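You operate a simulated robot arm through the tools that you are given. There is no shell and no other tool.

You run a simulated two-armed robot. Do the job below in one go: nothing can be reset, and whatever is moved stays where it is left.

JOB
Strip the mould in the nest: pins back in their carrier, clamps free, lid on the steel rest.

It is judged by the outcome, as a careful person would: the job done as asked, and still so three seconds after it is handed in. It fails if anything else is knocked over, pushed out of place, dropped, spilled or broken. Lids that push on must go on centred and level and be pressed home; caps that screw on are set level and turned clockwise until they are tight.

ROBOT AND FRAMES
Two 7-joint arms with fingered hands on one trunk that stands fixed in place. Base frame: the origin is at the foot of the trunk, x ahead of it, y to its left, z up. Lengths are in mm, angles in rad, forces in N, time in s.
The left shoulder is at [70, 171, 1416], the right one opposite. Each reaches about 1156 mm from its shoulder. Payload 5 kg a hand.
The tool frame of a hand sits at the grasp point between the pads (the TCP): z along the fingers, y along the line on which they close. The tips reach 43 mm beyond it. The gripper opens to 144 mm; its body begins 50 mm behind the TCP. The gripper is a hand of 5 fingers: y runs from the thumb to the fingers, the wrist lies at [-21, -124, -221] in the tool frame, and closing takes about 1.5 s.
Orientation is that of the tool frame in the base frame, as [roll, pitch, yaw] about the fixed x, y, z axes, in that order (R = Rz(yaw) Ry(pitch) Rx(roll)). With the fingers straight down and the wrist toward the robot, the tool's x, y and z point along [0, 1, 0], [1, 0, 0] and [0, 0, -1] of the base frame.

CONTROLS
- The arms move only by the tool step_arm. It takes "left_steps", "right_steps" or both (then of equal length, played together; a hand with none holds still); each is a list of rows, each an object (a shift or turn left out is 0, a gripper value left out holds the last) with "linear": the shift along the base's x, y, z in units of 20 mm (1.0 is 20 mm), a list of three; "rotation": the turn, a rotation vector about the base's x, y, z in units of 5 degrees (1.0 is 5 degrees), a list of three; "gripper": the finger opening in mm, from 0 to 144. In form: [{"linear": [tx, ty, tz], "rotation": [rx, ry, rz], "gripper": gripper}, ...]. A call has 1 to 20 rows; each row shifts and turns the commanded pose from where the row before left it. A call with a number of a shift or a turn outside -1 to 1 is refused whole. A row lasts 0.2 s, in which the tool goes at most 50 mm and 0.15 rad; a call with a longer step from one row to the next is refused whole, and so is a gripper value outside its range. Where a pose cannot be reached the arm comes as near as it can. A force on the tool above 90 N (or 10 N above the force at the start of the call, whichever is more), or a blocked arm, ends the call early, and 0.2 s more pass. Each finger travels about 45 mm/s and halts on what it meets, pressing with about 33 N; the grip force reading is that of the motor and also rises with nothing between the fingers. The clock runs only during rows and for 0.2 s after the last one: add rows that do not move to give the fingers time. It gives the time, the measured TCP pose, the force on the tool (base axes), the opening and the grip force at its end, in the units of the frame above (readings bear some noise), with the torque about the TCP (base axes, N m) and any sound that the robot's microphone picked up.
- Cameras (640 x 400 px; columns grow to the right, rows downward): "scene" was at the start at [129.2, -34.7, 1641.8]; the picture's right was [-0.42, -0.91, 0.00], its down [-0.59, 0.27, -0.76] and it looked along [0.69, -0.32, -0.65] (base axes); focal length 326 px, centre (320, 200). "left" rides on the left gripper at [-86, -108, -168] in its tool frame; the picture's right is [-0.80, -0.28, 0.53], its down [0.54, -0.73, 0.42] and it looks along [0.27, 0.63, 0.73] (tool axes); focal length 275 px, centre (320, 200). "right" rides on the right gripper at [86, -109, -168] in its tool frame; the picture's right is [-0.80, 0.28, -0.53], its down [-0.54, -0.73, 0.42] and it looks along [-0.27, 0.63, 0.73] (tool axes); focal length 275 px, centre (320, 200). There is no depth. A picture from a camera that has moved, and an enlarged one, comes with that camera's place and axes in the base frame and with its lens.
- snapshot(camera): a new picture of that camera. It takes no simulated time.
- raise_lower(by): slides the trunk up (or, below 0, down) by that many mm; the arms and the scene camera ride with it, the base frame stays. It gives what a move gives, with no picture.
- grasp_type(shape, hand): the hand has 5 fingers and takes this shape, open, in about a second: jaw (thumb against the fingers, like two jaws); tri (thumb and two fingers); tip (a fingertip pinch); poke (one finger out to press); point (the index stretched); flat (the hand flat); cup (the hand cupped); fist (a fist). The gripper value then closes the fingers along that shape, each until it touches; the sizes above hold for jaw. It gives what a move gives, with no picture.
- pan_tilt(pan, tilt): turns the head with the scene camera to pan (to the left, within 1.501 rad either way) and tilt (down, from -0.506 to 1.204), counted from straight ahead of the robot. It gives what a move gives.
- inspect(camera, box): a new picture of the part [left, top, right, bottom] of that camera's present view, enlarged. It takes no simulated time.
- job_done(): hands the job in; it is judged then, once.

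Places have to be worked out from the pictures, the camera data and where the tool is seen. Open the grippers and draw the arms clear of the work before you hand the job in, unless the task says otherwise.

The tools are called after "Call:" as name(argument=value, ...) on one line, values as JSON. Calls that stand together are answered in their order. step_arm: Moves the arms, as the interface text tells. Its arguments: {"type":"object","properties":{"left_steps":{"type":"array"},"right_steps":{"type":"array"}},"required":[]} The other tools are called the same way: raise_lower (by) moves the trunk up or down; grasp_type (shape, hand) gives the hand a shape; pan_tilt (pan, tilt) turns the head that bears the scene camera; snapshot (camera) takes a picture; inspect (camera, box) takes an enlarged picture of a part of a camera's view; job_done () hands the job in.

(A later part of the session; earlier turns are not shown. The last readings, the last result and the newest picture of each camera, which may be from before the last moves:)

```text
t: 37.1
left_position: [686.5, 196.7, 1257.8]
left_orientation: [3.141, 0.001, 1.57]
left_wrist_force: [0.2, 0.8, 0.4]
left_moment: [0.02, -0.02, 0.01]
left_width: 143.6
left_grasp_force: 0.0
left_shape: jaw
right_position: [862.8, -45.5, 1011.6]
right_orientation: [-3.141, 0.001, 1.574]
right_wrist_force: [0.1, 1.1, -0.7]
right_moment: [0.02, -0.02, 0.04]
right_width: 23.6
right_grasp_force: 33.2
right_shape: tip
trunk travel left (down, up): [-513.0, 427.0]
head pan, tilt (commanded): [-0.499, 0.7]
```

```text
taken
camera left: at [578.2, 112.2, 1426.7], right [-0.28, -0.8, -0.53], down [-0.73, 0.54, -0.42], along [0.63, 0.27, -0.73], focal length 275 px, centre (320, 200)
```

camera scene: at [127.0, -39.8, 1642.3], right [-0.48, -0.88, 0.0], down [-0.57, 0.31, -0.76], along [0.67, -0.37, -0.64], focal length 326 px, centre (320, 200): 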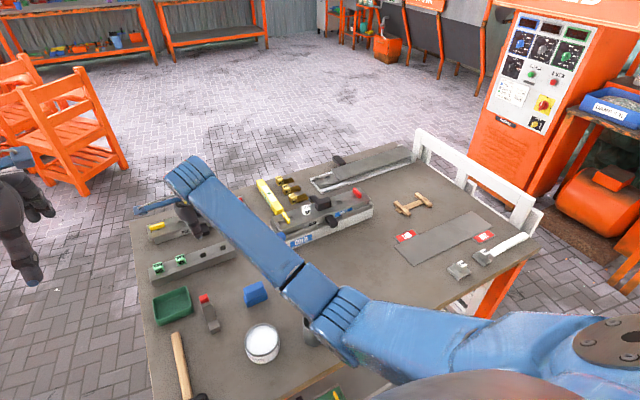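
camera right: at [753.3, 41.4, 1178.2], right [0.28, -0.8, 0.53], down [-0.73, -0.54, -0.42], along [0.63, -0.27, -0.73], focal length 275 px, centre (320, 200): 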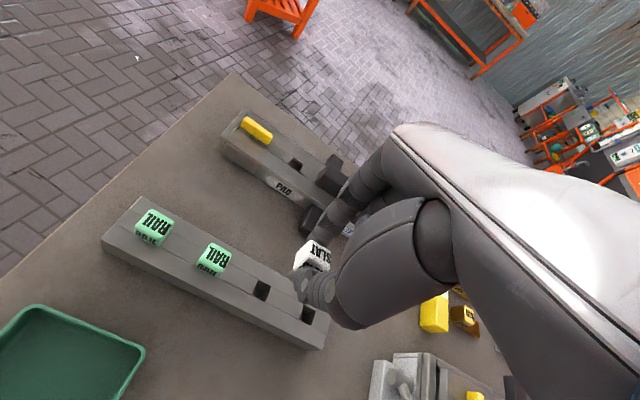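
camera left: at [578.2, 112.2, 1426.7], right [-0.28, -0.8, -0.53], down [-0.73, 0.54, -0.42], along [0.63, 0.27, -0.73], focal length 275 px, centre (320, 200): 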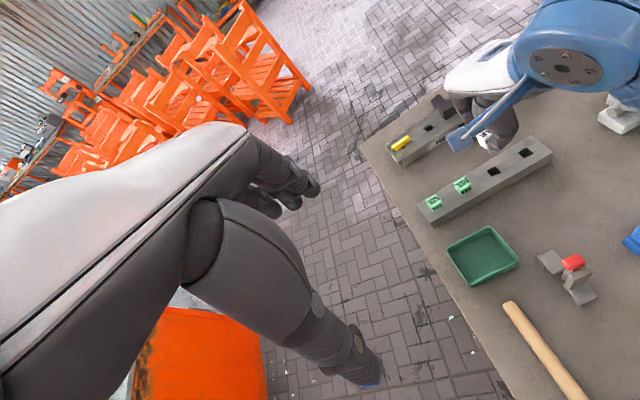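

Call:
inspect(camera="left", box=[440, 100, 560, 200])

Call:
inspect(camera="right", box=[190, 220, 350, 350])

Call:
inspect(camera="right", box=[230, 230, 350, 310])

```text
4.00 times, centred on (500, 150) of left
camera zoom: at [578.2, 112.2, 1426.7], right [-0.28, -0.8, -0.53], down [-0.73, 0.54, -0.42], along [0.63, 0.27, -0.73], focal length 1101 px, centre (-400, 400)
```

zoom: 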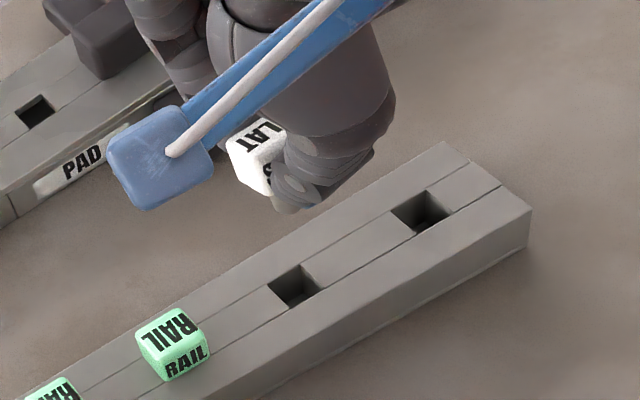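

```text
3.08 times, centred on (270, 285) of right
camera zoom: at [753.3, 41.4, 1178.2], right [0.28, -0.8, 0.53], down [-0.73, -0.54, -0.42], along [0.63, -0.27, -0.73], focal length 847 px, centre (474, -62)
```

zoom: 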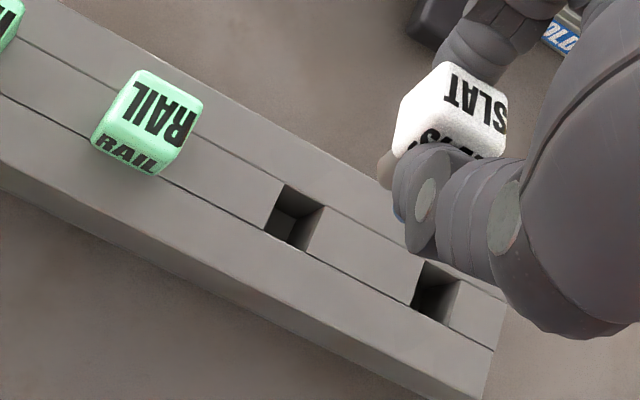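

```text
5.00 times, centred on (290, 270) of right
camera zoom: at [753.3, 41.4, 1178.2], right [0.28, -0.8, 0.53], down [-0.73, -0.54, -0.42], along [0.63, -0.27, -0.73], focal length 1376 px, centre (470, -150)
```

zoom: 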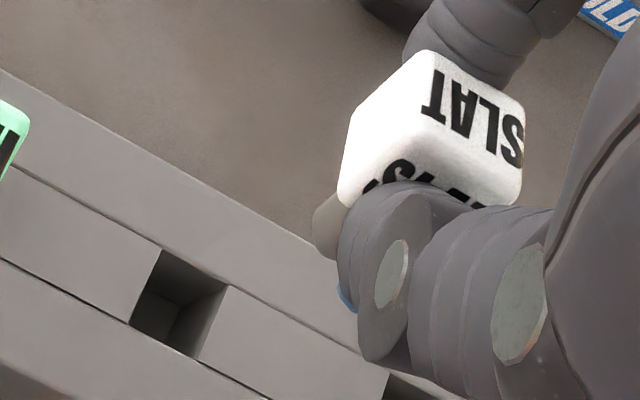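

I need the pin's exact place in the hand. I enlarge the pin and a RAIL head for scale.

Call:
inspect(camera="right", box=[285, 230, 340, 275])

Call:
inspect(camera="right", box=[190, 230, 245, 285])

Call:
inspect(camera="left", box=[460, 115, 520, 165])

```text
8.89 times, centred on (312, 252) of right
camera zoom: at [753.3, 41.4, 1178.2], right [0.28, -0.8, 0.53], down [-0.73, -0.54, -0.42], along [0.63, -0.27, -0.73], focal length 2447 px, centre (387, -267)
```

zoom: 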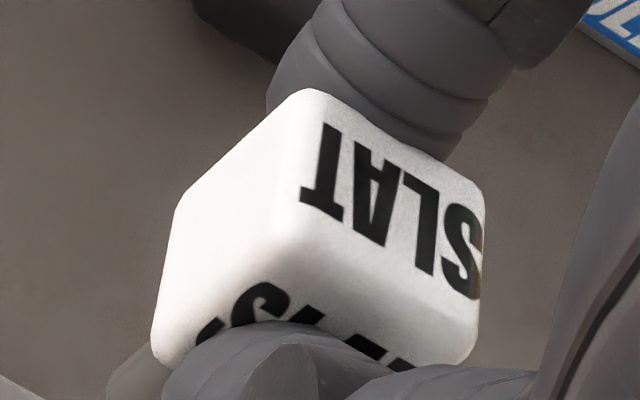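

```text
7.27 times, centred on (218, 258) of right
camera zoom: at [753.3, 41.4, 1178.2], right [0.28, -0.8, 0.53], down [-0.73, -0.54, -0.42], along [0.63, -0.27, -0.73], focal length 2002 px, centre (1066, -218)
```

zoom: 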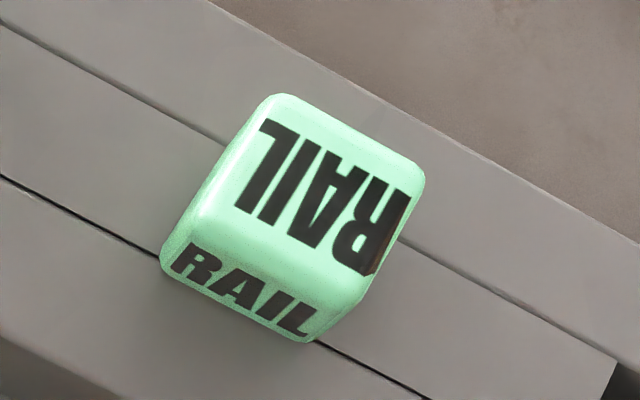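

```text
8.00 times, centred on (490, 140) of left
camera zoom: at [578.2, 112.2, 1426.7], right [-0.28, -0.8, -0.53], down [-0.73, 0.54, -0.42], along [0.63, 0.27, -0.73], focal length 2202 px, centre (-1040, 680)
```

zoom: 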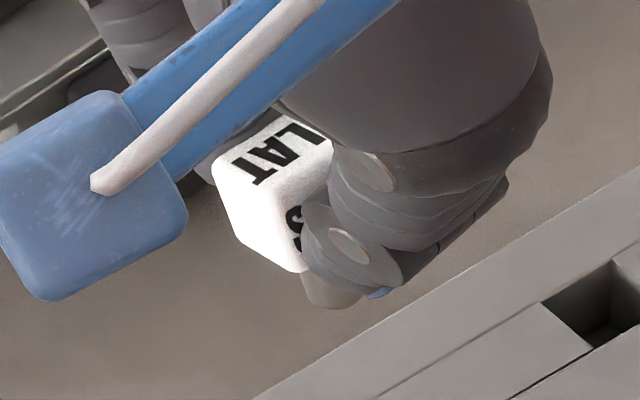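

The pin leans about 15° in the hand (bottom toward me), so I need a better side view. I swing the left hand round (yaw −90°) so its camera looks across toward the carrier from the left.

Call:
step_arm(left_steps=[{"linear": [0.3, -0.1, -0.2], "rotation": [0, 0, -1]}, {"linear": [0.3, -0.1, -0.2], "rotation": [0, 0, -1]}, {"linear": [0.3, -0.1, -0.2], "rotation": [0, 0, -1]}, {"linear": [0.3, -0.1, -0.2], "rotation": [0, 0, -1]}, {"linear": [0.3, -0.1, -0.2], "rotation": [0, 0, -1]}, {"linear": [0.3, -0.1, -0.2], "rotation": [0, 0, -1]}, {"linear": [0.3, -0.1, -0.2], "rotation": [0, 0, -1]}, {"linear": [0.3, -0.1, -0.2], "rotation": [0, 0, -1]}, {"linear": [0.3, -0.1, -0.2], "rotation": [0, 0, -1]}, {"linear": [0.3, -0.1, -0.2], "rotation": [0, 0, -1]}, {"linear": [0.3, -0.1, -0.2], "rotation": [0, 0, -1]}, {"linear": [0.3, -0.1, -0.2], "rotation": [0, 0, -1]}, {"linear": [0.3, -0.1, -0.2], "rotation": [0, 0, -1]}, {"linear": [0.3, -0.1, -0.2], "rotation": [0, 0, -1]}, {"linear": [0.3, -0.1, -0.2], "rotation": [0, 0, -1]}, {"linear": [0.3, -0.1, -0.2], "rotation": [0, 0, -1]}, {"linear": [0.3, -0.1, -0.2], "rotation": [0, 0, -1]}, {"linear": [0.3, -0.1, -0.2], "rotation": [0, 0, -1]}, {}])

Call:
snapshot(camera="left")

Call:
snapshot(camera="scene")

```text
t: 41.1
left_position: [794.1, 163.3, 1187.4]
left_orientation: [3.141, 0.0, -0.001]
left_wrist_force: [0.3, 0.2, 0.0]
left_moment: [0.0, -0.01, 0.03]
left_width: 143.7
left_grasp_force: 0.0
left_shape: jaw
right_position: [863.8, -44.9, 1011.5]
right_orientation: [-3.141, 0.001, 1.572]
right_wrist_force: [-0.8, -0.5, -0.8]
right_moment: [0.01, -0.02, 0.0]
right_width: 23.8
right_grasp_force: 32.9
right_shape: tip
trunk travel left (down, up): [-513.0, 427.0]
head pan, tilt (commanded): [-0.499, 0.7]
```

```text
taken
camera left: at [709.2, 270.9, 1355.5], right [-0.8, 0.28, -0.53], down [0.54, 0.73, -0.42], along [0.27, -0.63, -0.73], focal length 275 px, centre (320, 200)
```

left: 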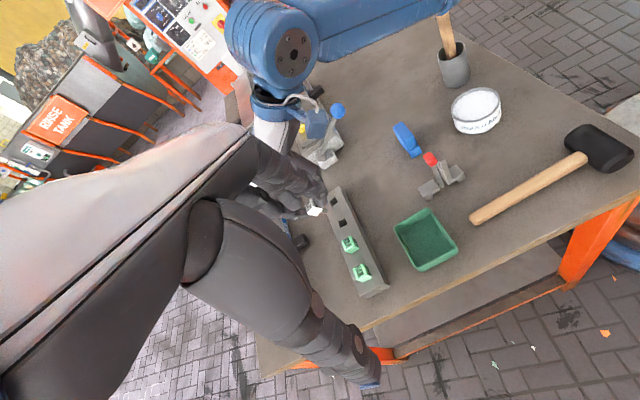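

```text
taken
camera scene: at [126.6, -39.4, 1642.4], right [-0.48, -0.88, 0.0], down [-0.57, 0.31, -0.76], along [0.67, -0.37, -0.64], focal length 326 px, centre (320, 200)
```

scene: 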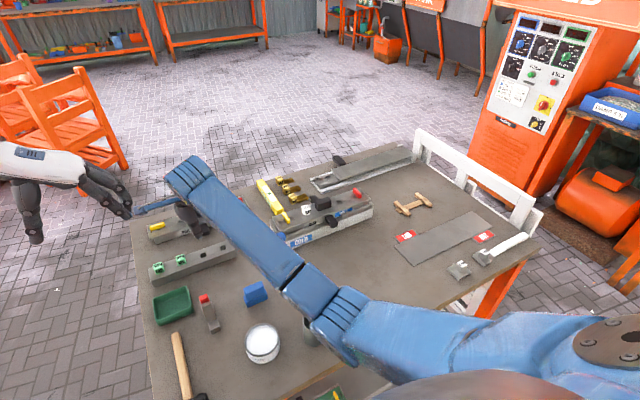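

Call:
step_arm(left_steps=[{"linear": [0.9, 0.1, 0], "rotation": [-1, 0, 0]}, {"linear": [0.9, 0.1, 0], "rotation": [-1, 0, 0]}, {"linear": [0.9, 0.1, 0], "rotation": [-1, 0, 0]}, {"linear": [0.9, 0.1, -0.5], "rotation": [-1, 0, 0]}, {"linear": [0.9, 0.1, -0.5]}, {"linear": [0, 0, -0.5]}, {}])

Call:
snapshot(camera="left")

Call:
inspect(camera="left", box=[300, 140, 440, 260])

```text
t: 42.7
left_position: [886.2, 170.0, 1158.7]
left_orientation: [2.793, 0.0, 0.001]
left_wrist_force: [-0.6, 0.6, -0.8]
left_moment: [0.02, 0.01, 0.02]
left_width: 143.6
left_grasp_force: 0.0
left_shape: jaw
right_position: [863.0, -44.2, 1011.3]
right_orientation: [3.141, -0.001, 1.572]
right_wrist_force: [0.1, -0.1, -0.4]
right_moment: [0.02, 0.02, 0.02]
right_width: 23.5
right_grasp_force: 33.1
right_shape: tip
trunk travel left (down, up): [-513.0, 427.0]
head pan, tilt (commanded): [-0.499, 0.7]
```

```text
taken
camera left: at [800.0, 329.6, 1279.3], right [-0.8, 0.08, -0.6], down [0.54, 0.54, -0.65], along [0.27, -0.84, -0.47], focal length 275 px, centre (320, 200)
```

left: 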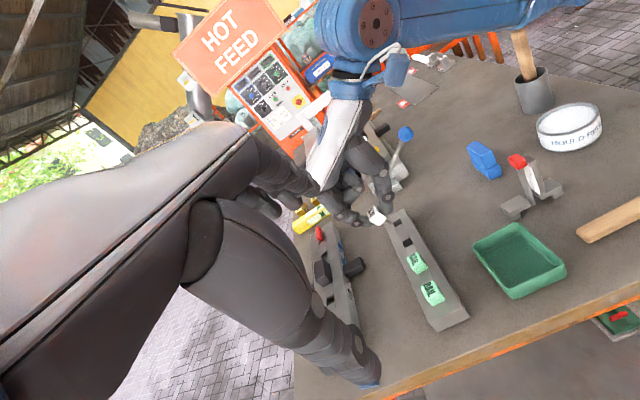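

```text
3.33 times, centred on (370, 200) of left
camera zoom: at [800.0, 329.6, 1279.3], right [-0.8, 0.08, -0.6], down [0.54, 0.54, -0.65], along [0.27, -0.84, -0.47], focal length 918 px, centre (153, 200)
```

zoom: 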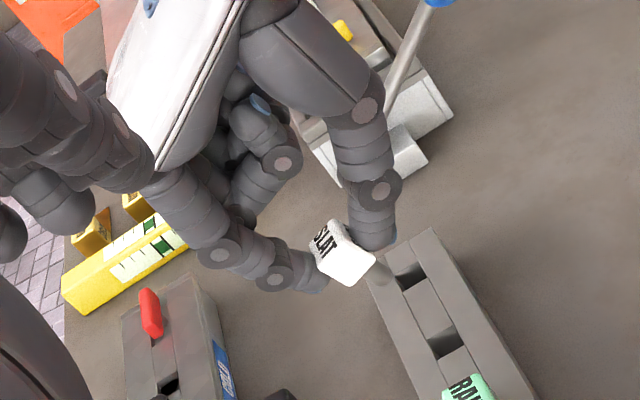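

Excellent side view of the pinch and the pin. I zoom more to measure its tilt and position relative to the hole.

Call:
inspect(camera="left", box=[350, 180, 430, 250])

Call:
inspect(camera="left", box=[360, 195, 400, 230])

```text
5.71 times, centred on (390, 215) of left
camera zoom: at [800.0, 329.6, 1279.3], right [-0.8, 0.08, -0.6], down [0.54, 0.54, -0.65], along [0.27, -0.84, -0.47], focal length 1573 px, centre (-80, 114)
```

zoom: 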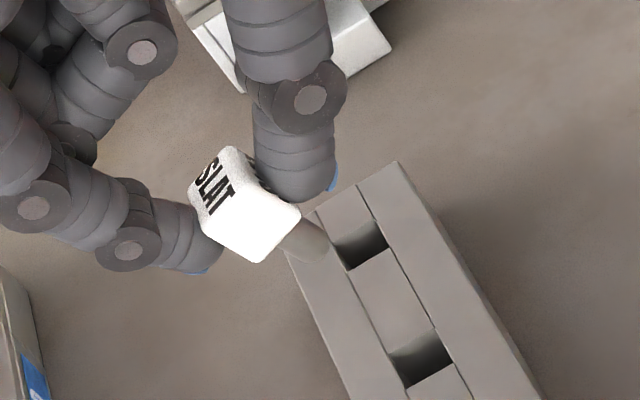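

```text
11.43 times, centred on (380, 212) of left
camera zoom: at [800.0, 329.6, 1279.3], right [-0.8, 0.08, -0.6], down [0.54, 0.54, -0.65], along [0.27, -0.84, -0.47], focal length 3146 px, centre (-366, 57)
```

zoom: 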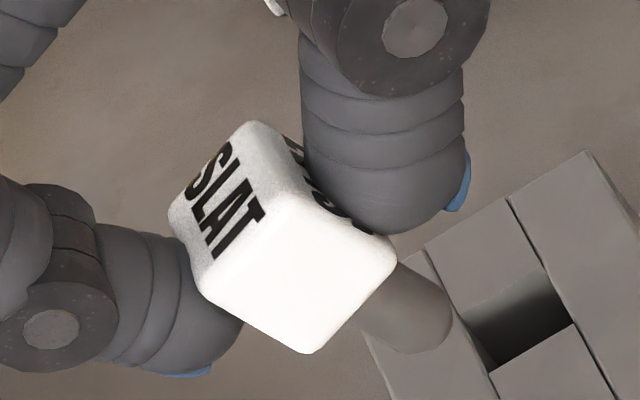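

Measured from this side view the pin leans ≈18°. I rotate the right hand −18° about y to bring the pin upright, shifting x so the pin stays near the hole line.

Call:
step_arm(right_steps=[{"linear": [-0.2, 0.05, 0], "rotation": [0, -0.9, 0]}, {"linear": [-0.2, 0.05, 0], "rotation": [0, -0.9, 0]}, {"linear": [-0.2, 0.05, 0], "rotation": [0, -0.9, 0]}, {"linear": [-0.2, 0.05, 0], "rotation": [0, -0.9, 0]}, {"linear": [0, 0, -0.5]}, {"linear": [0, 0, -0.5]}, {}])

Call:
inspect(camera="left", box=[350, 180, 430, 250])

Call:
inspect(camera="left", box=[370, 200, 410, 235])

Call:
inspect(camera="right", box=[230, 210, 350, 310])

```text
t: 44.3
left_position: [887.6, 168.3, 1157.4]
left_orientation: [2.793, 0.001, 0.003]
left_wrist_force: [0.4, -0.1, -1.1]
left_moment: [0.01, 0.02, -0.02]
left_width: 143.9
left_grasp_force: 0.0
left_shape: jaw
right_position: [847.4, -41.1, 988.4]
right_orientation: [2.828, 0.0, 1.569]
right_wrist_force: [0.8, 0.5, -0.9]
right_moment: [0.03, 0.02, 0.02]
right_width: 23.6
right_grasp_force: 33.2
right_shape: tip
trunk travel left (down, up): [-513.0, 427.0]
head pan, tilt (commanded): [-0.499, 0.7]
```

```text
5.71 times, centred on (390, 215) of left
camera zoom: at [801.3, 328.7, 1278.5], right [-0.8, 0.08, -0.6], down [0.54, 0.54, -0.65], along [0.27, -0.84, -0.47], focal length 1573 px, centre (-80, 114)
```

zoom: 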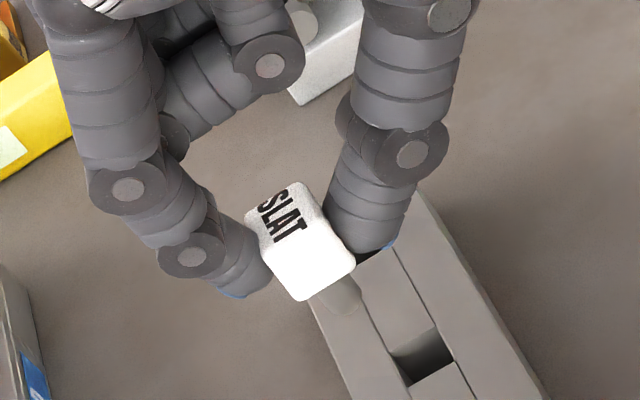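

```text
11.43 times, centred on (390, 218) of left
camera zoom: at [801.3, 328.7, 1278.5], right [-0.8, 0.08, -0.6], down [0.54, 0.54, -0.65], along [0.27, -0.84, -0.47], focal length 3146 px, centre (-480, 0)
```

zoom: 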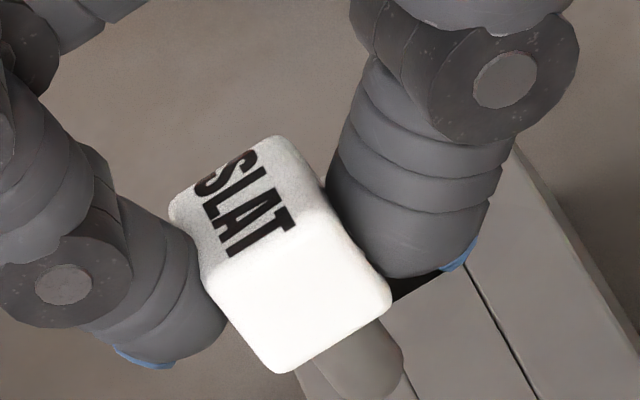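

```text
4.00 times, centred on (290, 260) of right
camera zoom: at [690.9, 45.9, 1114.5], right [0.11, -0.8, 0.6], down [-0.56, -0.54, -0.63], along [0.82, -0.27, -0.5], focal length 1101 px, centre (440, -40)
```

zoom: 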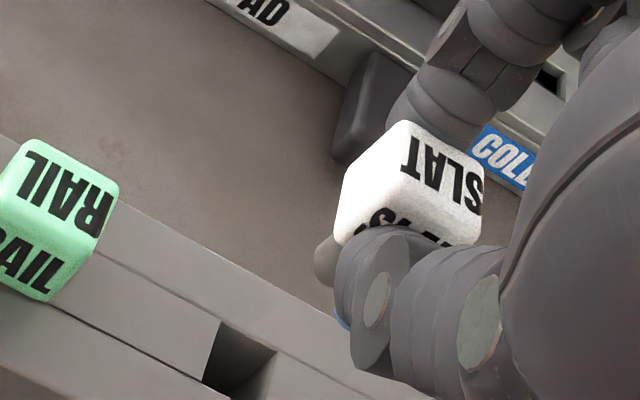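

The pin is upright now. Triangulating with both hand cameras: pin axis ≈[857.5, −43.5], hole ≈[851.6, −40.9]; I shift [−6, +2.5] and lower 20 mm, then recheck.

Call:
step_arm(right_steps=[{"linear": [-0.3, 0.13, -0.2]}, {"linear": [0, 0, -0.4]}, {"linear": [0, 0, -0.4]}, {}, {}])

Call:
inspect(camera="left", box=[370, 200, 430, 250])

Call:
inspect(camera="right", box=[230, 220, 350, 310])

```text
t: 45.5
left_position: [885.1, 170.3, 1158.5]
left_orientation: [2.792, 0.0, 0.002]
left_wrist_force: [-1.1, -0.1, -0.5]
left_moment: [0.02, 0.01, -0.03]
left_width: 144.0
left_grasp_force: 0.1
left_shape: jaw
right_position: [840.3, -37.2, 970.8]
right_orientation: [2.826, -0.001, 1.573]
right_wrist_force: [0.6, -0.4, -0.8]
right_moment: [-0.01, 0.04, -0.01]
right_width: 23.6
right_grasp_force: 32.7
right_shape: tip
trunk travel left (down, up): [-513.0, 427.0]
head pan, tilt (commanded): [-0.499, 0.7]
```

```text
8.00 times, centred on (400, 225) of left
camera zoom: at [800.2, 329.3, 1279.2], right [-0.8, 0.08, -0.6], down [0.54, 0.54, -0.65], along [0.27, -0.84, -0.47], focal length 2202 px, centre (-320, 0)
```

zoom: 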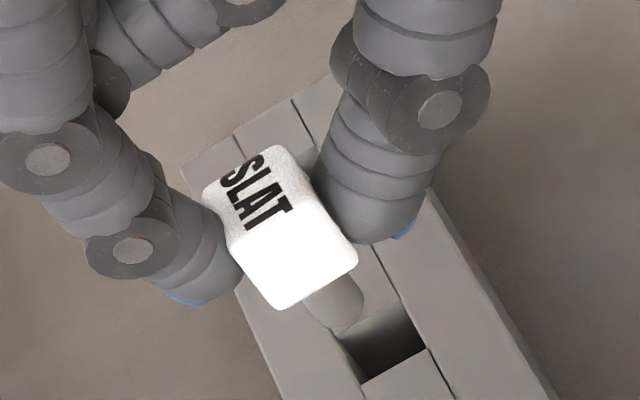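

```text
4.44 times, centred on (290, 265) of right
camera zoom: at [684.6, 48.9, 1095.4], right [0.11, -0.8, 0.6], down [-0.56, -0.54, -0.63], along [0.82, -0.27, -0.5], focal length 1224 px, centre (453, -89)
```

zoom: 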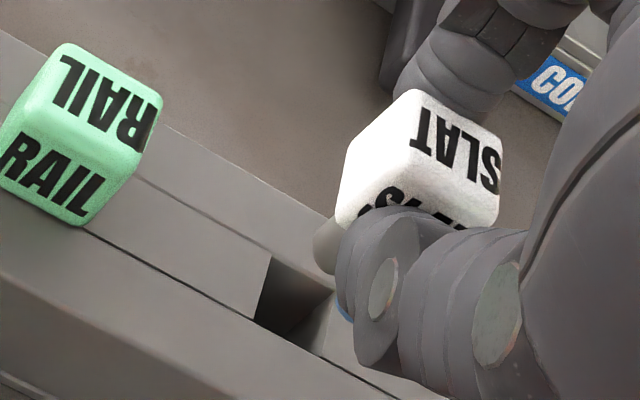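

Pin bottom ≈[853, −40.5, 903] against hole ≈[851, −41, 889]. I shift −2 mm in x and lower 12 mm gently.

Call:
step_arm(right_steps=[{"linear": [-0.1, 0, -0.2]}, {"linear": [0, 0, -0.2]}, {"linear": [0, 0, -0.2]}, {}, {}])

Call:
inspect(camera="left", box=[370, 200, 430, 250])

Call:
inspect(camera="right", box=[230, 220, 350, 310])

```text
t: 46.7
left_position: [885.8, 170.0, 1158.3]
left_orientation: [2.793, 0.001, 0.002]
left_wrist_force: [-0.1, -0.4, 0.1]
left_moment: [0.02, 0.01, -0.02]
left_width: 143.6
left_grasp_force: 0.1
left_shape: jaw
right_position: [837.3, -38.4, 959.6]
right_orientation: [2.826, 0.001, 1.572]
right_wrist_force: [-1.8, 0.4, -0.5]
right_moment: [0.04, 0.02, 0.01]
right_width: 24.0
right_grasp_force: 33.3
right_shape: tip
trunk travel left (down, up): [-513.0, 427.0]
head pan, tilt (commanded): [-0.499, 0.7]
```

```text
8.00 times, centred on (400, 225) of left
camera zoom: at [800.0, 329.4, 1279.4], right [-0.8, 0.08, -0.6], down [0.54, 0.54, -0.65], along [0.27, -0.84, -0.47], focal length 2202 px, centre (-320, 0)
```

zoom: 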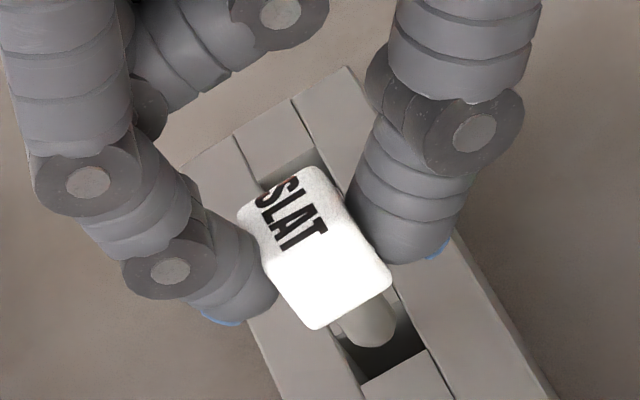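

```text
4.44 times, centred on (290, 265) of right
camera zoom: at [681.4, 47.9, 1084.2], right [0.11, -0.8, 0.6], down [-0.56, -0.54, -0.63], along [0.82, -0.27, -0.5], focal length 1224 px, centre (453, -89)
```

zoom: 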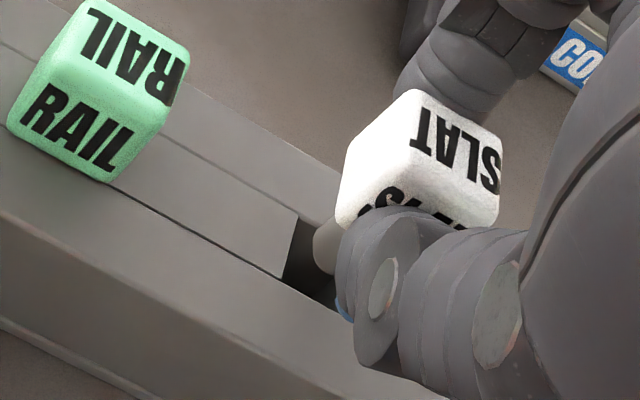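

The shaft end is over the hole opening in both views. I lower another 8 mm, watching the force.

Call:
step_arm(right_steps=[{"linear": [0, 0, -0.2]}, {"linear": [0, 0, -0.2]}, {}, {}])

Call:
inspect(camera="left", box=[370, 200, 430, 250])

Call:
inspect(camera="right", box=[230, 220, 350, 310])

```text
t: 47.7
left_position: [886.8, 169.8, 1158.6]
left_orientation: [2.794, 0.003, -0.001]
left_wrist_force: [0.0, 0.0, -0.1]
left_moment: [0.0, 0.0, -0.01]
left_width: 143.7
left_grasp_force: 0.0
left_shape: jaw
right_position: [836.4, -38.6, 950.6]
right_orientation: [2.827, -0.001, 1.573]
right_wrist_force: [-0.1, -0.5, 0.2]
right_moment: [0.02, 0.02, -0.01]
right_width: 23.7
right_grasp_force: 33.0
right_shape: tip
trunk travel left (down, up): [-513.0, 427.0]
head pan, tilt (commanded): [-0.499, 0.7]
```

```text
8.00 times, centred on (400, 225) of left
camera zoom: at [799.9, 329.4, 1279.4], right [-0.8, 0.08, -0.6], down [0.54, 0.54, -0.65], along [0.27, -0.84, -0.47], focal length 2202 px, centre (-320, 0)
```

zoom: 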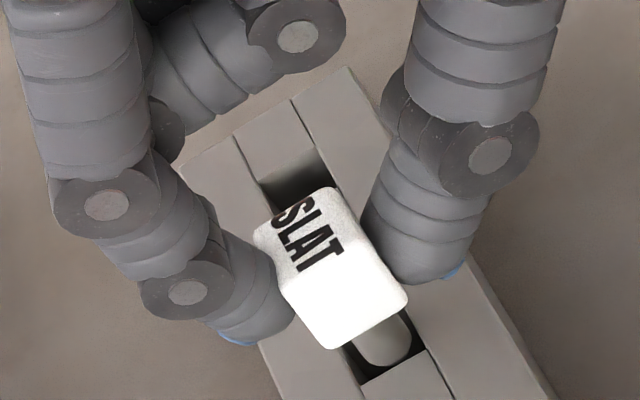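

```text
4.44 times, centred on (290, 265) of right
camera zoom: at [681.3, 48.0, 1076.7], right [0.11, -0.8, 0.6], down [-0.56, -0.54, -0.63], along [0.82, -0.27, -0.5], focal length 1224 px, centre (453, -89)
```

zoom: 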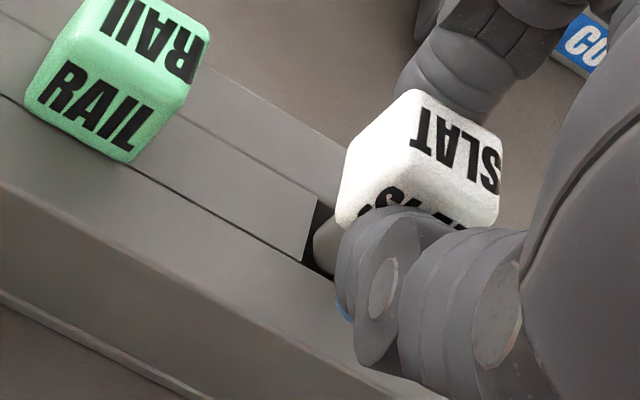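

No contact and the shaft is entering the hole. Lower another 7 mm.

Call:
step_arm(right_steps=[{"linear": [0, 0, -0.2]}, {"linear": [0, 0, -0.15]}, {}, {}])

Call:
inspect(camera="left", box=[370, 200, 430, 250])

Call:
inspect(camera="right", box=[230, 220, 350, 310])

```text
t: 48.7
left_position: [884.6, 169.4, 1159.2]
left_orientation: [2.792, 0.0, 0.001]
left_wrist_force: [-0.5, 0.5, 0.4]
left_moment: [0.01, 0.01, -0.04]
left_width: 143.9
left_grasp_force: 0.1
left_shape: jaw
right_position: [837.8, -36.3, 944.7]
right_orientation: [2.826, 0.001, 1.572]
right_wrist_force: [0.1, -0.5, -0.8]
right_moment: [0.01, -0.03, 0.0]
right_width: 23.6
right_grasp_force: 32.9
right_shape: tip
trunk travel left (down, up): [-513.0, 427.0]
head pan, tilt (commanded): [-0.499, 0.7]
```

```text
8.00 times, centred on (400, 225) of left
camera zoom: at [799.9, 329.4, 1279.4], right [-0.8, 0.08, -0.6], down [0.54, 0.54, -0.65], along [0.27, -0.84, -0.47], focal length 2202 px, centre (-320, 0)
```

zoom: 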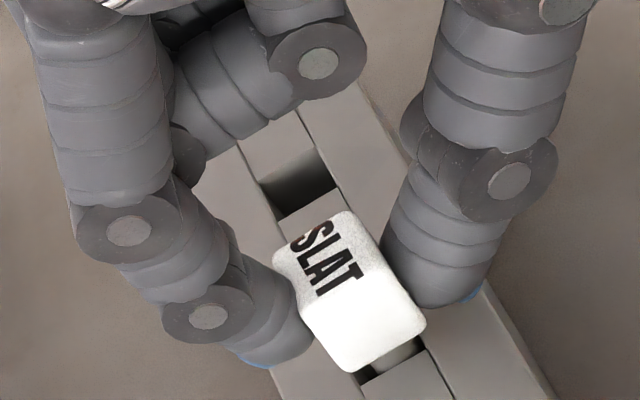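

```text
4.44 times, centred on (290, 265) of right
camera zoom: at [681.1, 49.0, 1068.7], right [0.11, -0.8, 0.6], down [-0.56, -0.54, -0.63], along [0.82, -0.27, -0.5], focal length 1224 px, centre (453, -89)
```

zoom: 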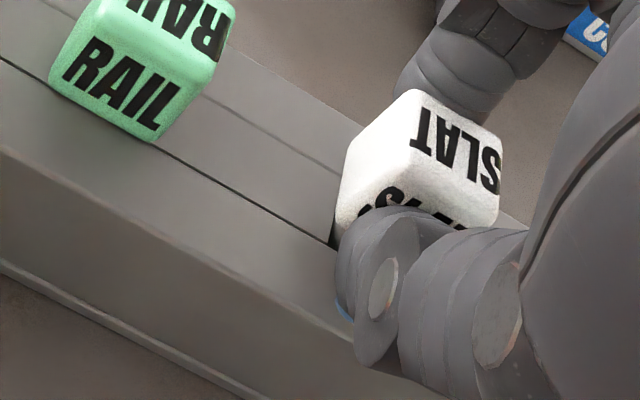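

The shaft is well inside with no side force. Lower 5 mm more.

Call:
step_arm(right_steps=[{"linear": [0, 0, -0.15]}, {"linear": [0, 0, -0.1]}, {}, {}])

Call:
inspect(camera="left", box=[370, 200, 430, 250])

```text
t: 49.7
left_position: [886.7, 170.3, 1158.9]
left_orientation: [2.793, 0.0, 0.0]
left_wrist_force: [-0.2, -0.1, 0.1]
left_moment: [0.01, -0.01, 0.0]
left_width: 143.6
left_grasp_force: 0.0
left_shape: jaw
right_position: [837.9, -36.9, 940.0]
right_orientation: [2.827, 0.0, 1.573]
right_wrist_force: [-0.3, -0.6, 5.1]
right_moment: [-0.01, 0.03, -0.03]
right_width: 23.5
right_grasp_force: 32.8
right_shape: tip
trunk travel left (down, up): [-513.0, 427.0]
head pan, tilt (commanded): [-0.499, 0.7]
```

```text
8.00 times, centred on (400, 225) of left
camera zoom: at [799.2, 329.4, 1280.0], right [-0.8, 0.08, -0.6], down [0.54, 0.54, -0.65], along [0.27, -0.84, -0.47], focal length 2202 px, centre (-320, 0)
```

zoom: 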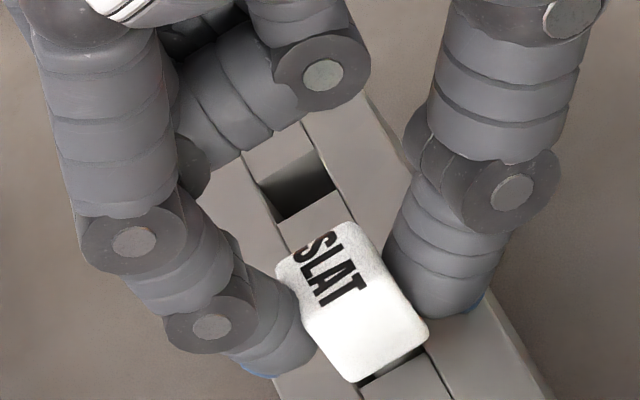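

The thumb touches the carrier top (5 N); the head is only a few mm above seat. I raise 2 mm and open the pinch so the pin settles down in its hole.

Call:
step_arm(right_steps=[{"linear": [0, 0, 0.1]}, {"gripper": 32}, {}, {"gripper": 50}, {}, {}, {}])

Call:
inspect(camera="left", box=[370, 200, 430, 250])

Call:
inspect(camera="right", box=[230, 220, 350, 310])

```text
t: 51.3
left_position: [885.7, 170.4, 1157.3]
left_orientation: [2.793, 0.001, 0.0]
left_wrist_force: [0.0, -0.4, -0.3]
left_moment: [0.01, -0.01, 0.04]
left_width: 143.8
left_grasp_force: 0.1
left_shape: jaw
right_position: [837.8, -37.8, 940.0]
right_orientation: [2.827, -0.001, 1.574]
right_wrist_force: [1.1, 0.2, -0.5]
right_moment: [0.02, 0.01, 0.0]
right_width: 49.2
right_grasp_force: 0.0
right_shape: tip
trunk travel left (down, up): [-513.0, 427.0]
head pan, tilt (commanded): [-0.499, 0.7]
```

```text
8.00 times, centred on (400, 225) of left
camera zoom: at [799.9, 329.4, 1279.4], right [-0.8, 0.08, -0.6], down [0.54, 0.54, -0.65], along [0.27, -0.84, -0.47], focal length 2202 px, centre (-320, 0)
```

zoom: 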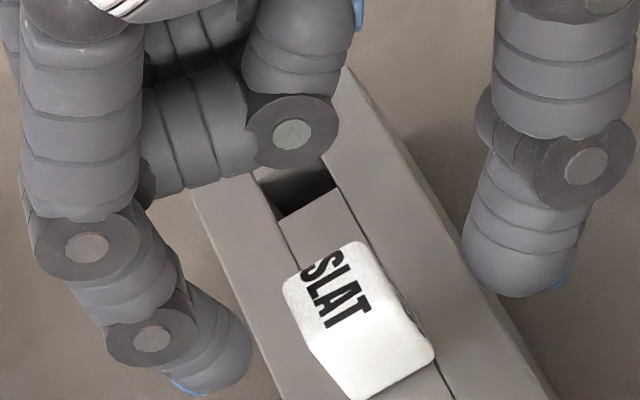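

```text
4.44 times, centred on (290, 265) of right
camera zoom: at [681.2, 49.3, 1066.5], right [0.11, -0.8, 0.6], down [-0.56, -0.54, -0.63], along [0.82, -0.27, -0.5], focal length 1224 px, centre (453, -89)
```

zoom: 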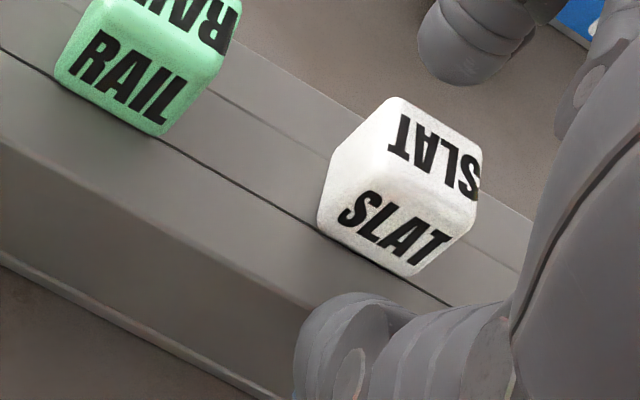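

The pin sits flush in the carrier. I raise the right hand clear, level it again, and head back toward the second pin at y≈−370.

Call:
step_arm(right_steps=[{"linear": [0, 0, 0.4]}, {"linear": [0, 0, 0.7]}, {"linear": [0, 0, 1]}, {"linear": [0, 0, 1]}, {"linear": [0, 0, 1]}, {"linear": [0, 0, 1], "rotation": [0, 0.9, 0]}, {"linear": [0, 0, 1], "rotation": [0, 0.9, 0]}, {"linear": [0, 0, 1], "rotation": [0, 0.9, 0]}, {"linear": [0, 0, 1], "rotation": [0, 0.9, 0]}, {"linear": [0, -0.5, 0]}, {"linear": [0, -1, 0]}, {"linear": [0, -1, 0]}, {"linear": [0, -1, 0]}, {"linear": [0, -1, 0]}, {"linear": [0, -1, 0]}, {"linear": [0, -1, 0]}, {"linear": [0, -1, 0]}, {"linear": [0, -1, 0]}, {"linear": [0, -1, 0]}, {"linear": [0, -1, 0]}])

Call:
step_arm(right_steps=[{"linear": [0, -1, 0]}, {"linear": [0, -1, 0]}, {"linear": [0, -1, 0]}, {"linear": [0, -1, 0]}, {"linear": [0, -1, -0.3]}, {"linear": [0, -1, -0.6]}, {"linear": [0, 0, -0.8]}, {}, {}])

Call:
inspect(camera="scene", box=[130, 140, 340, 280])

Call:
snapshot(camera="right")

```text
t: 55.5
left_position: [885.6, 168.9, 1158.7]
left_orientation: [2.794, -0.002, 0.003]
left_wrist_force: [-0.2, -0.3, 0.5]
left_moment: [0.01, 0.01, -0.02]
left_width: 143.6
left_grasp_force: 0.0
left_shape: jaw
right_position: [839.1, -246.4, 1101.1]
right_orientation: [-3.141, -0.001, 1.572]
right_wrist_force: [-0.8, 0.7, 0.4]
right_moment: [-0.03, -0.01, 0.0]
right_width: 49.7
right_grasp_force: 0.1
right_shape: tip
trunk travel left (down, up): [-513.0, 427.0]
head pan, tilt (commanded): [-0.499, 0.7]
```

```text
t: 57.5
left_position: [885.7, 170.2, 1158.9]
left_orientation: [2.794, 0.0, 0.001]
left_wrist_force: [-0.3, 0.0, 0.5]
left_moment: [0.01, 0.01, -0.01]
left_width: 143.7
left_grasp_force: 0.1
left_shape: jaw
right_position: [838.3, -368.4, 1070.0]
right_orientation: [-3.141, 0.001, 1.573]
right_wrist_force: [-0.3, -0.1, 0.2]
right_moment: [-0.03, -0.01, 0.03]
right_width: 49.7
right_grasp_force: 0.0
right_shape: tip
trunk travel left (down, up): [-513.0, 427.0]
head pan, tilt (commanded): [-0.499, 0.7]
```

```text
2.86 times, centred on (235, 210) of scene
camera zoom: at [127.0, -40.2, 1642.3], right [-0.48, -0.88, 0.0], down [-0.57, 0.31, -0.76], along [0.67, -0.37, -0.64], focal length 933 px, centre (563, 171)
```

zoom: 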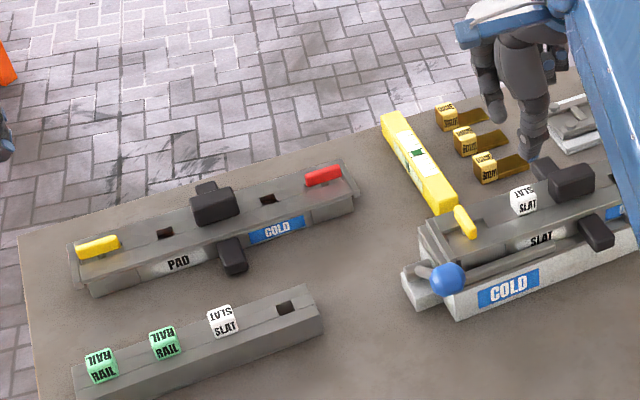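

```text
taken
camera right: at [728.0, -282.9, 1236.7], right [0.28, -0.8, 0.53], down [-0.73, -0.54, -0.42], along [0.63, -0.27, -0.73], focal length 275 px, centre (320, 200)
```

right: 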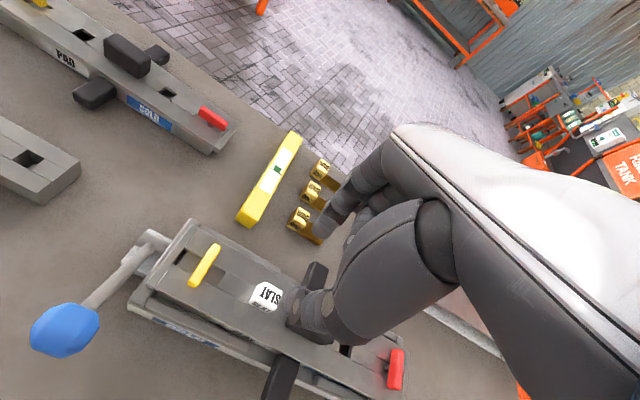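

SLAT pin #1 sits like the RAIL pins. For pin #2 (≈[828, −366]) I lower the level hand to TCP z≈995 with 42 mm opening, then check.

Call:
step_arm(right_steps=[{"linear": [-0.1, 0.05, -0.8], "gripper": 42}, {"linear": [-0.1, 0.05, -0.8]}, {"linear": [-0.05, 0, -0.8]}, {"linear": [0, 0, -0.8]}, {"linear": [0, 0, -0.5]}, {}, {}])

Call:
inspect(camera="scene", box=[280, 160, 350, 230])

Call:
inspect(camera="right", box=[220, 160, 400, 360])

Call:
snapshot(camera="left")

```text
t: 59.1
left_position: [886.6, 169.6, 1158.1]
left_orientation: [2.792, 0.0, 0.003]
left_wrist_force: [0.5, 0.1, -0.1]
left_moment: [-0.01, -0.03, 0.0]
left_width: 144.0
left_grasp_force: 0.0
left_shape: jaw
right_position: [832.5, -365.6, 994.7]
right_orientation: [-3.14, 0.0, 1.572]
right_wrist_force: [-1.5, -0.9, 0.8]
right_moment: [-0.02, 0.02, -0.02]
right_width: 43.2
right_grasp_force: 0.1
right_shape: tip
trunk travel left (down, up): [-513.0, 427.0]
head pan, tilt (commanded): [-0.499, 0.7]
```

```text
5.71 times, centred on (315, 195) of scene
camera zoom: at [126.7, -40.0, 1642.4], right [-0.48, -0.88, 0.0], down [-0.57, 0.31, -0.76], along [0.67, -0.37, -0.64], focal length 1866 px, centre (349, 229)
```

zoom: 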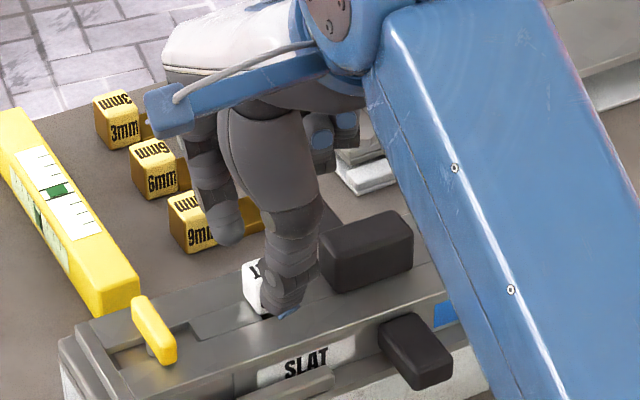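

```text
2.00 times, centred on (310, 260) of right
camera zoom: at [723.2, -280.3, 1163.1], right [0.28, -0.8, 0.53], down [-0.73, -0.54, -0.42], along [0.63, -0.27, -0.73], focal length 551 px, centre (340, 80)
```

zoom: 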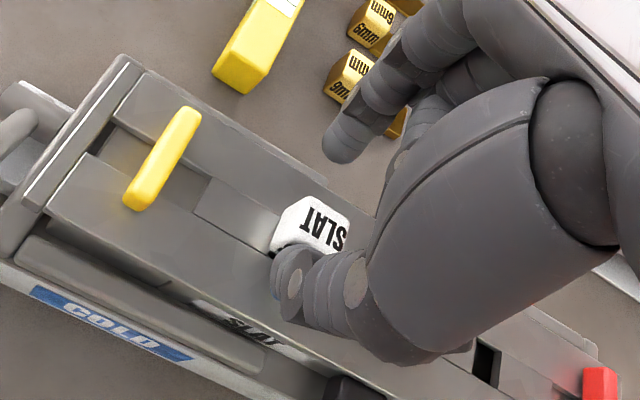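

```text
taken
camera left: at [799.7, 329.3, 1279.6], right [-0.8, 0.08, -0.6], down [0.54, 0.54, -0.65], along [0.27, -0.84, -0.47], focal length 275 px, centre (320, 200)
```

left: 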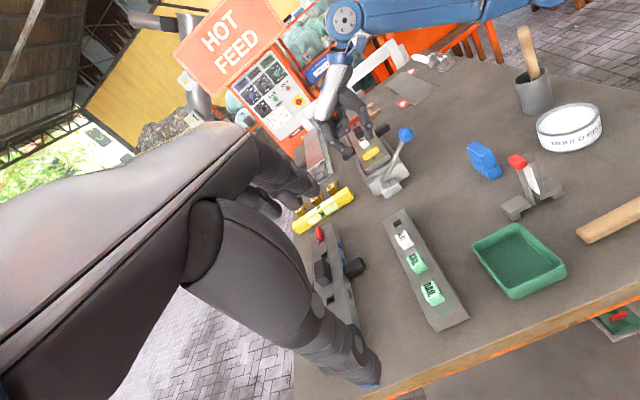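

Call:
inspect(camera="left", box=[325, 100, 405, 180])

```text
5.00 times, centred on (365, 140) of left
camera zoom: at [799.7, 329.3, 1279.6], right [-0.8, 0.08, -0.6], down [0.54, 0.54, -0.65], along [0.27, -0.84, -0.47], focal length 1376 px, centre (95, 500)
```

zoom: 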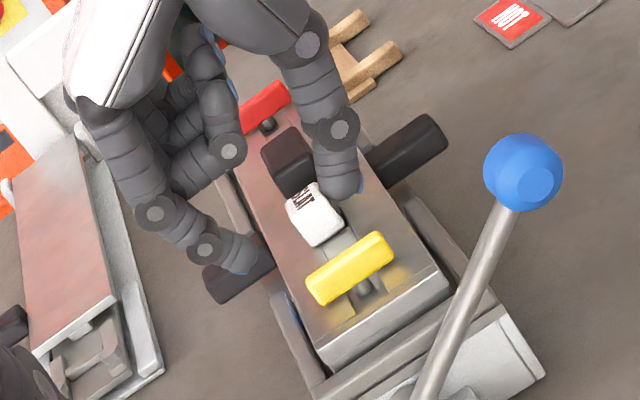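

The left camera shows the pinch from the side: thumb nearly at the pin's front, index ~15 mm behind it. I shift the hand −7 mm in x, lower 5 mm, and start closing to 32.

Call:
step_arm(right_steps=[{"linear": [-0.35, 0, 0]}, {"linear": [0, 0, -0.2]}, {}, {"gripper": 33}, {}, {}, {}])

Call:
inspect(camera="left", box=[335, 110, 395, 170])

Call:
inspect(camera="right", box=[240, 190, 360, 310])

```text
t: 60.7
left_position: [886.5, 168.8, 1157.7]
left_orientation: [2.793, 0.0, 0.002]
left_wrist_force: [0.5, -0.1, 0.4]
left_moment: [-0.01, 0.0, 0.0]
left_width: 143.9
left_grasp_force: 0.0
left_shape: jaw
right_position: [825.7, -367.1, 991.8]
right_orientation: [3.14, 0.0, 1.574]
right_wrist_force: [-0.3, 0.2, 0.5]
right_moment: [-0.03, 0.04, 0.01]
right_width: 33.7
right_grasp_force: 0.1
right_shape: tip
trunk travel left (down, up): [-513.0, 427.0]
head pan, tilt (commanded): [-0.499, 0.7]
```

```text
6.67 times, centred on (365, 140) of left
camera zoom: at [799.7, 329.3, 1279.6], right [-0.8, 0.08, -0.6], down [0.54, 0.54, -0.65], along [0.27, -0.84, -0.47], focal length 1835 px, centre (20, 600)
```

zoom: 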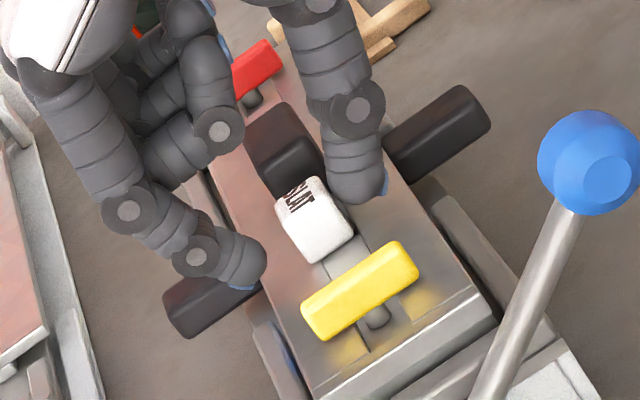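

```text
3.33 times, centred on (300, 250) of right
camera zoom: at [715.9, -280.5, 1158.9], right [0.28, -0.8, 0.53], down [-0.73, -0.54, -0.42], along [0.63, -0.27, -0.73], focal length 918 px, centre (387, 33)
```

zoom: 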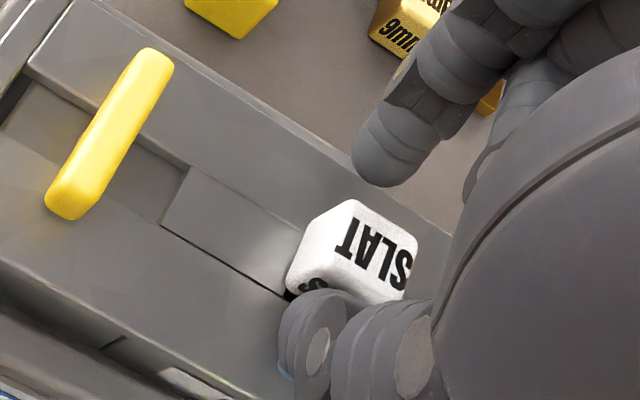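

Index still has the larger gap, so I shift another −5 mm in x, then close onto the pin.

Call:
step_arm(right_steps=[{"linear": [-0.25, 0, -0.1]}, {}, {"gripper": 26}, {}, {}, {}])

Call:
inspect(camera="left", box=[335, 110, 395, 170])

Call:
inspect(camera="right", box=[240, 190, 360, 310])

```text
t: 62.1
left_position: [885.5, 168.6, 1158.1]
left_orientation: [2.792, 0.0, 0.002]
left_wrist_force: [0.2, 0.0, 0.2]
left_moment: [-0.04, -0.04, -0.01]
left_width: 143.5
left_grasp_force: 0.1
left_shape: jaw
right_position: [820.5, -365.3, 989.4]
right_orientation: [-3.14, -0.002, 1.573]
right_wrist_force: [-0.1, 0.0, 0.1]
right_moment: [0.0, 0.01, 0.01]
right_width: 26.7
right_grasp_force: 0.0
right_shape: tip
trunk travel left (down, up): [-513.0, 427.0]
head pan, tilt (commanded): [-0.499, 0.7]
```

```text
6.67 times, centred on (365, 140) of left
camera zoom: at [799.9, 329.3, 1279.5], right [-0.8, 0.08, -0.6], down [0.54, 0.54, -0.65], along [0.27, -0.84, -0.47], focal length 1835 px, centre (20, 600)
```

zoom: 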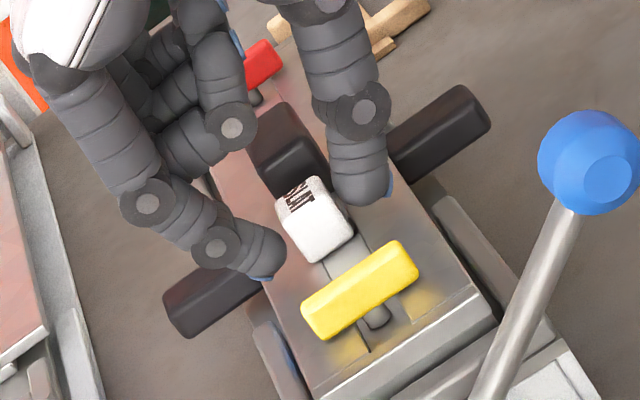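

```text
3.33 times, centred on (300, 250) of right
camera zoom: at [711.2, -279.8, 1157.3], right [0.29, -0.8, 0.53], down [-0.73, -0.54, -0.42], along [0.63, -0.27, -0.73], focal length 918 px, centre (387, 33)
```

zoom: 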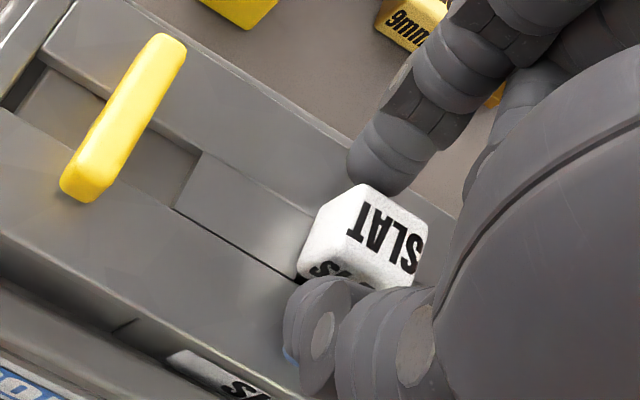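

Almost closed with no contact force yet. I lower 5 mm for a deeper hold, then close fully.

Call:
step_arm(right_steps=[{"linear": [0, 0, -0.15]}, {"linear": [0, 0, -0.1]}, {}])

Call:
inspect(camera="left", box=[335, 110, 395, 170])

```text
t: 62.9
left_position: [885.5, 170.3, 1159.6]
left_orientation: [2.793, 0.0, -0.001]
left_wrist_force: [-0.4, 0.2, 0.6]
left_moment: [0.0, 0.0, 0.0]
left_width: 143.8
left_grasp_force: 0.2
left_shape: jaw
right_position: [820.6, -365.4, 985.8]
right_orientation: [3.138, 0.001, 1.573]
right_wrist_force: [1.4, -0.8, 12.1]
right_moment: [0.0, -0.23, -0.02]
right_width: 26.7
right_grasp_force: 0.0
right_shape: tip
trunk travel left (down, up): [-513.0, 427.0]
head pan, tilt (commanded): [-0.499, 0.7]
```

```text
6.67 times, centred on (365, 140) of left
camera zoom: at [798.8, 329.7, 1280.3], right [-0.8, 0.08, -0.6], down [0.54, 0.54, -0.65], along [0.27, -0.84, -0.47], focal length 1835 px, centre (20, 600)
```

zoom: 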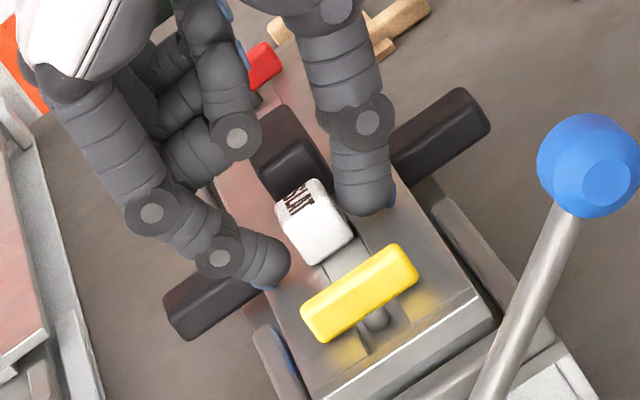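

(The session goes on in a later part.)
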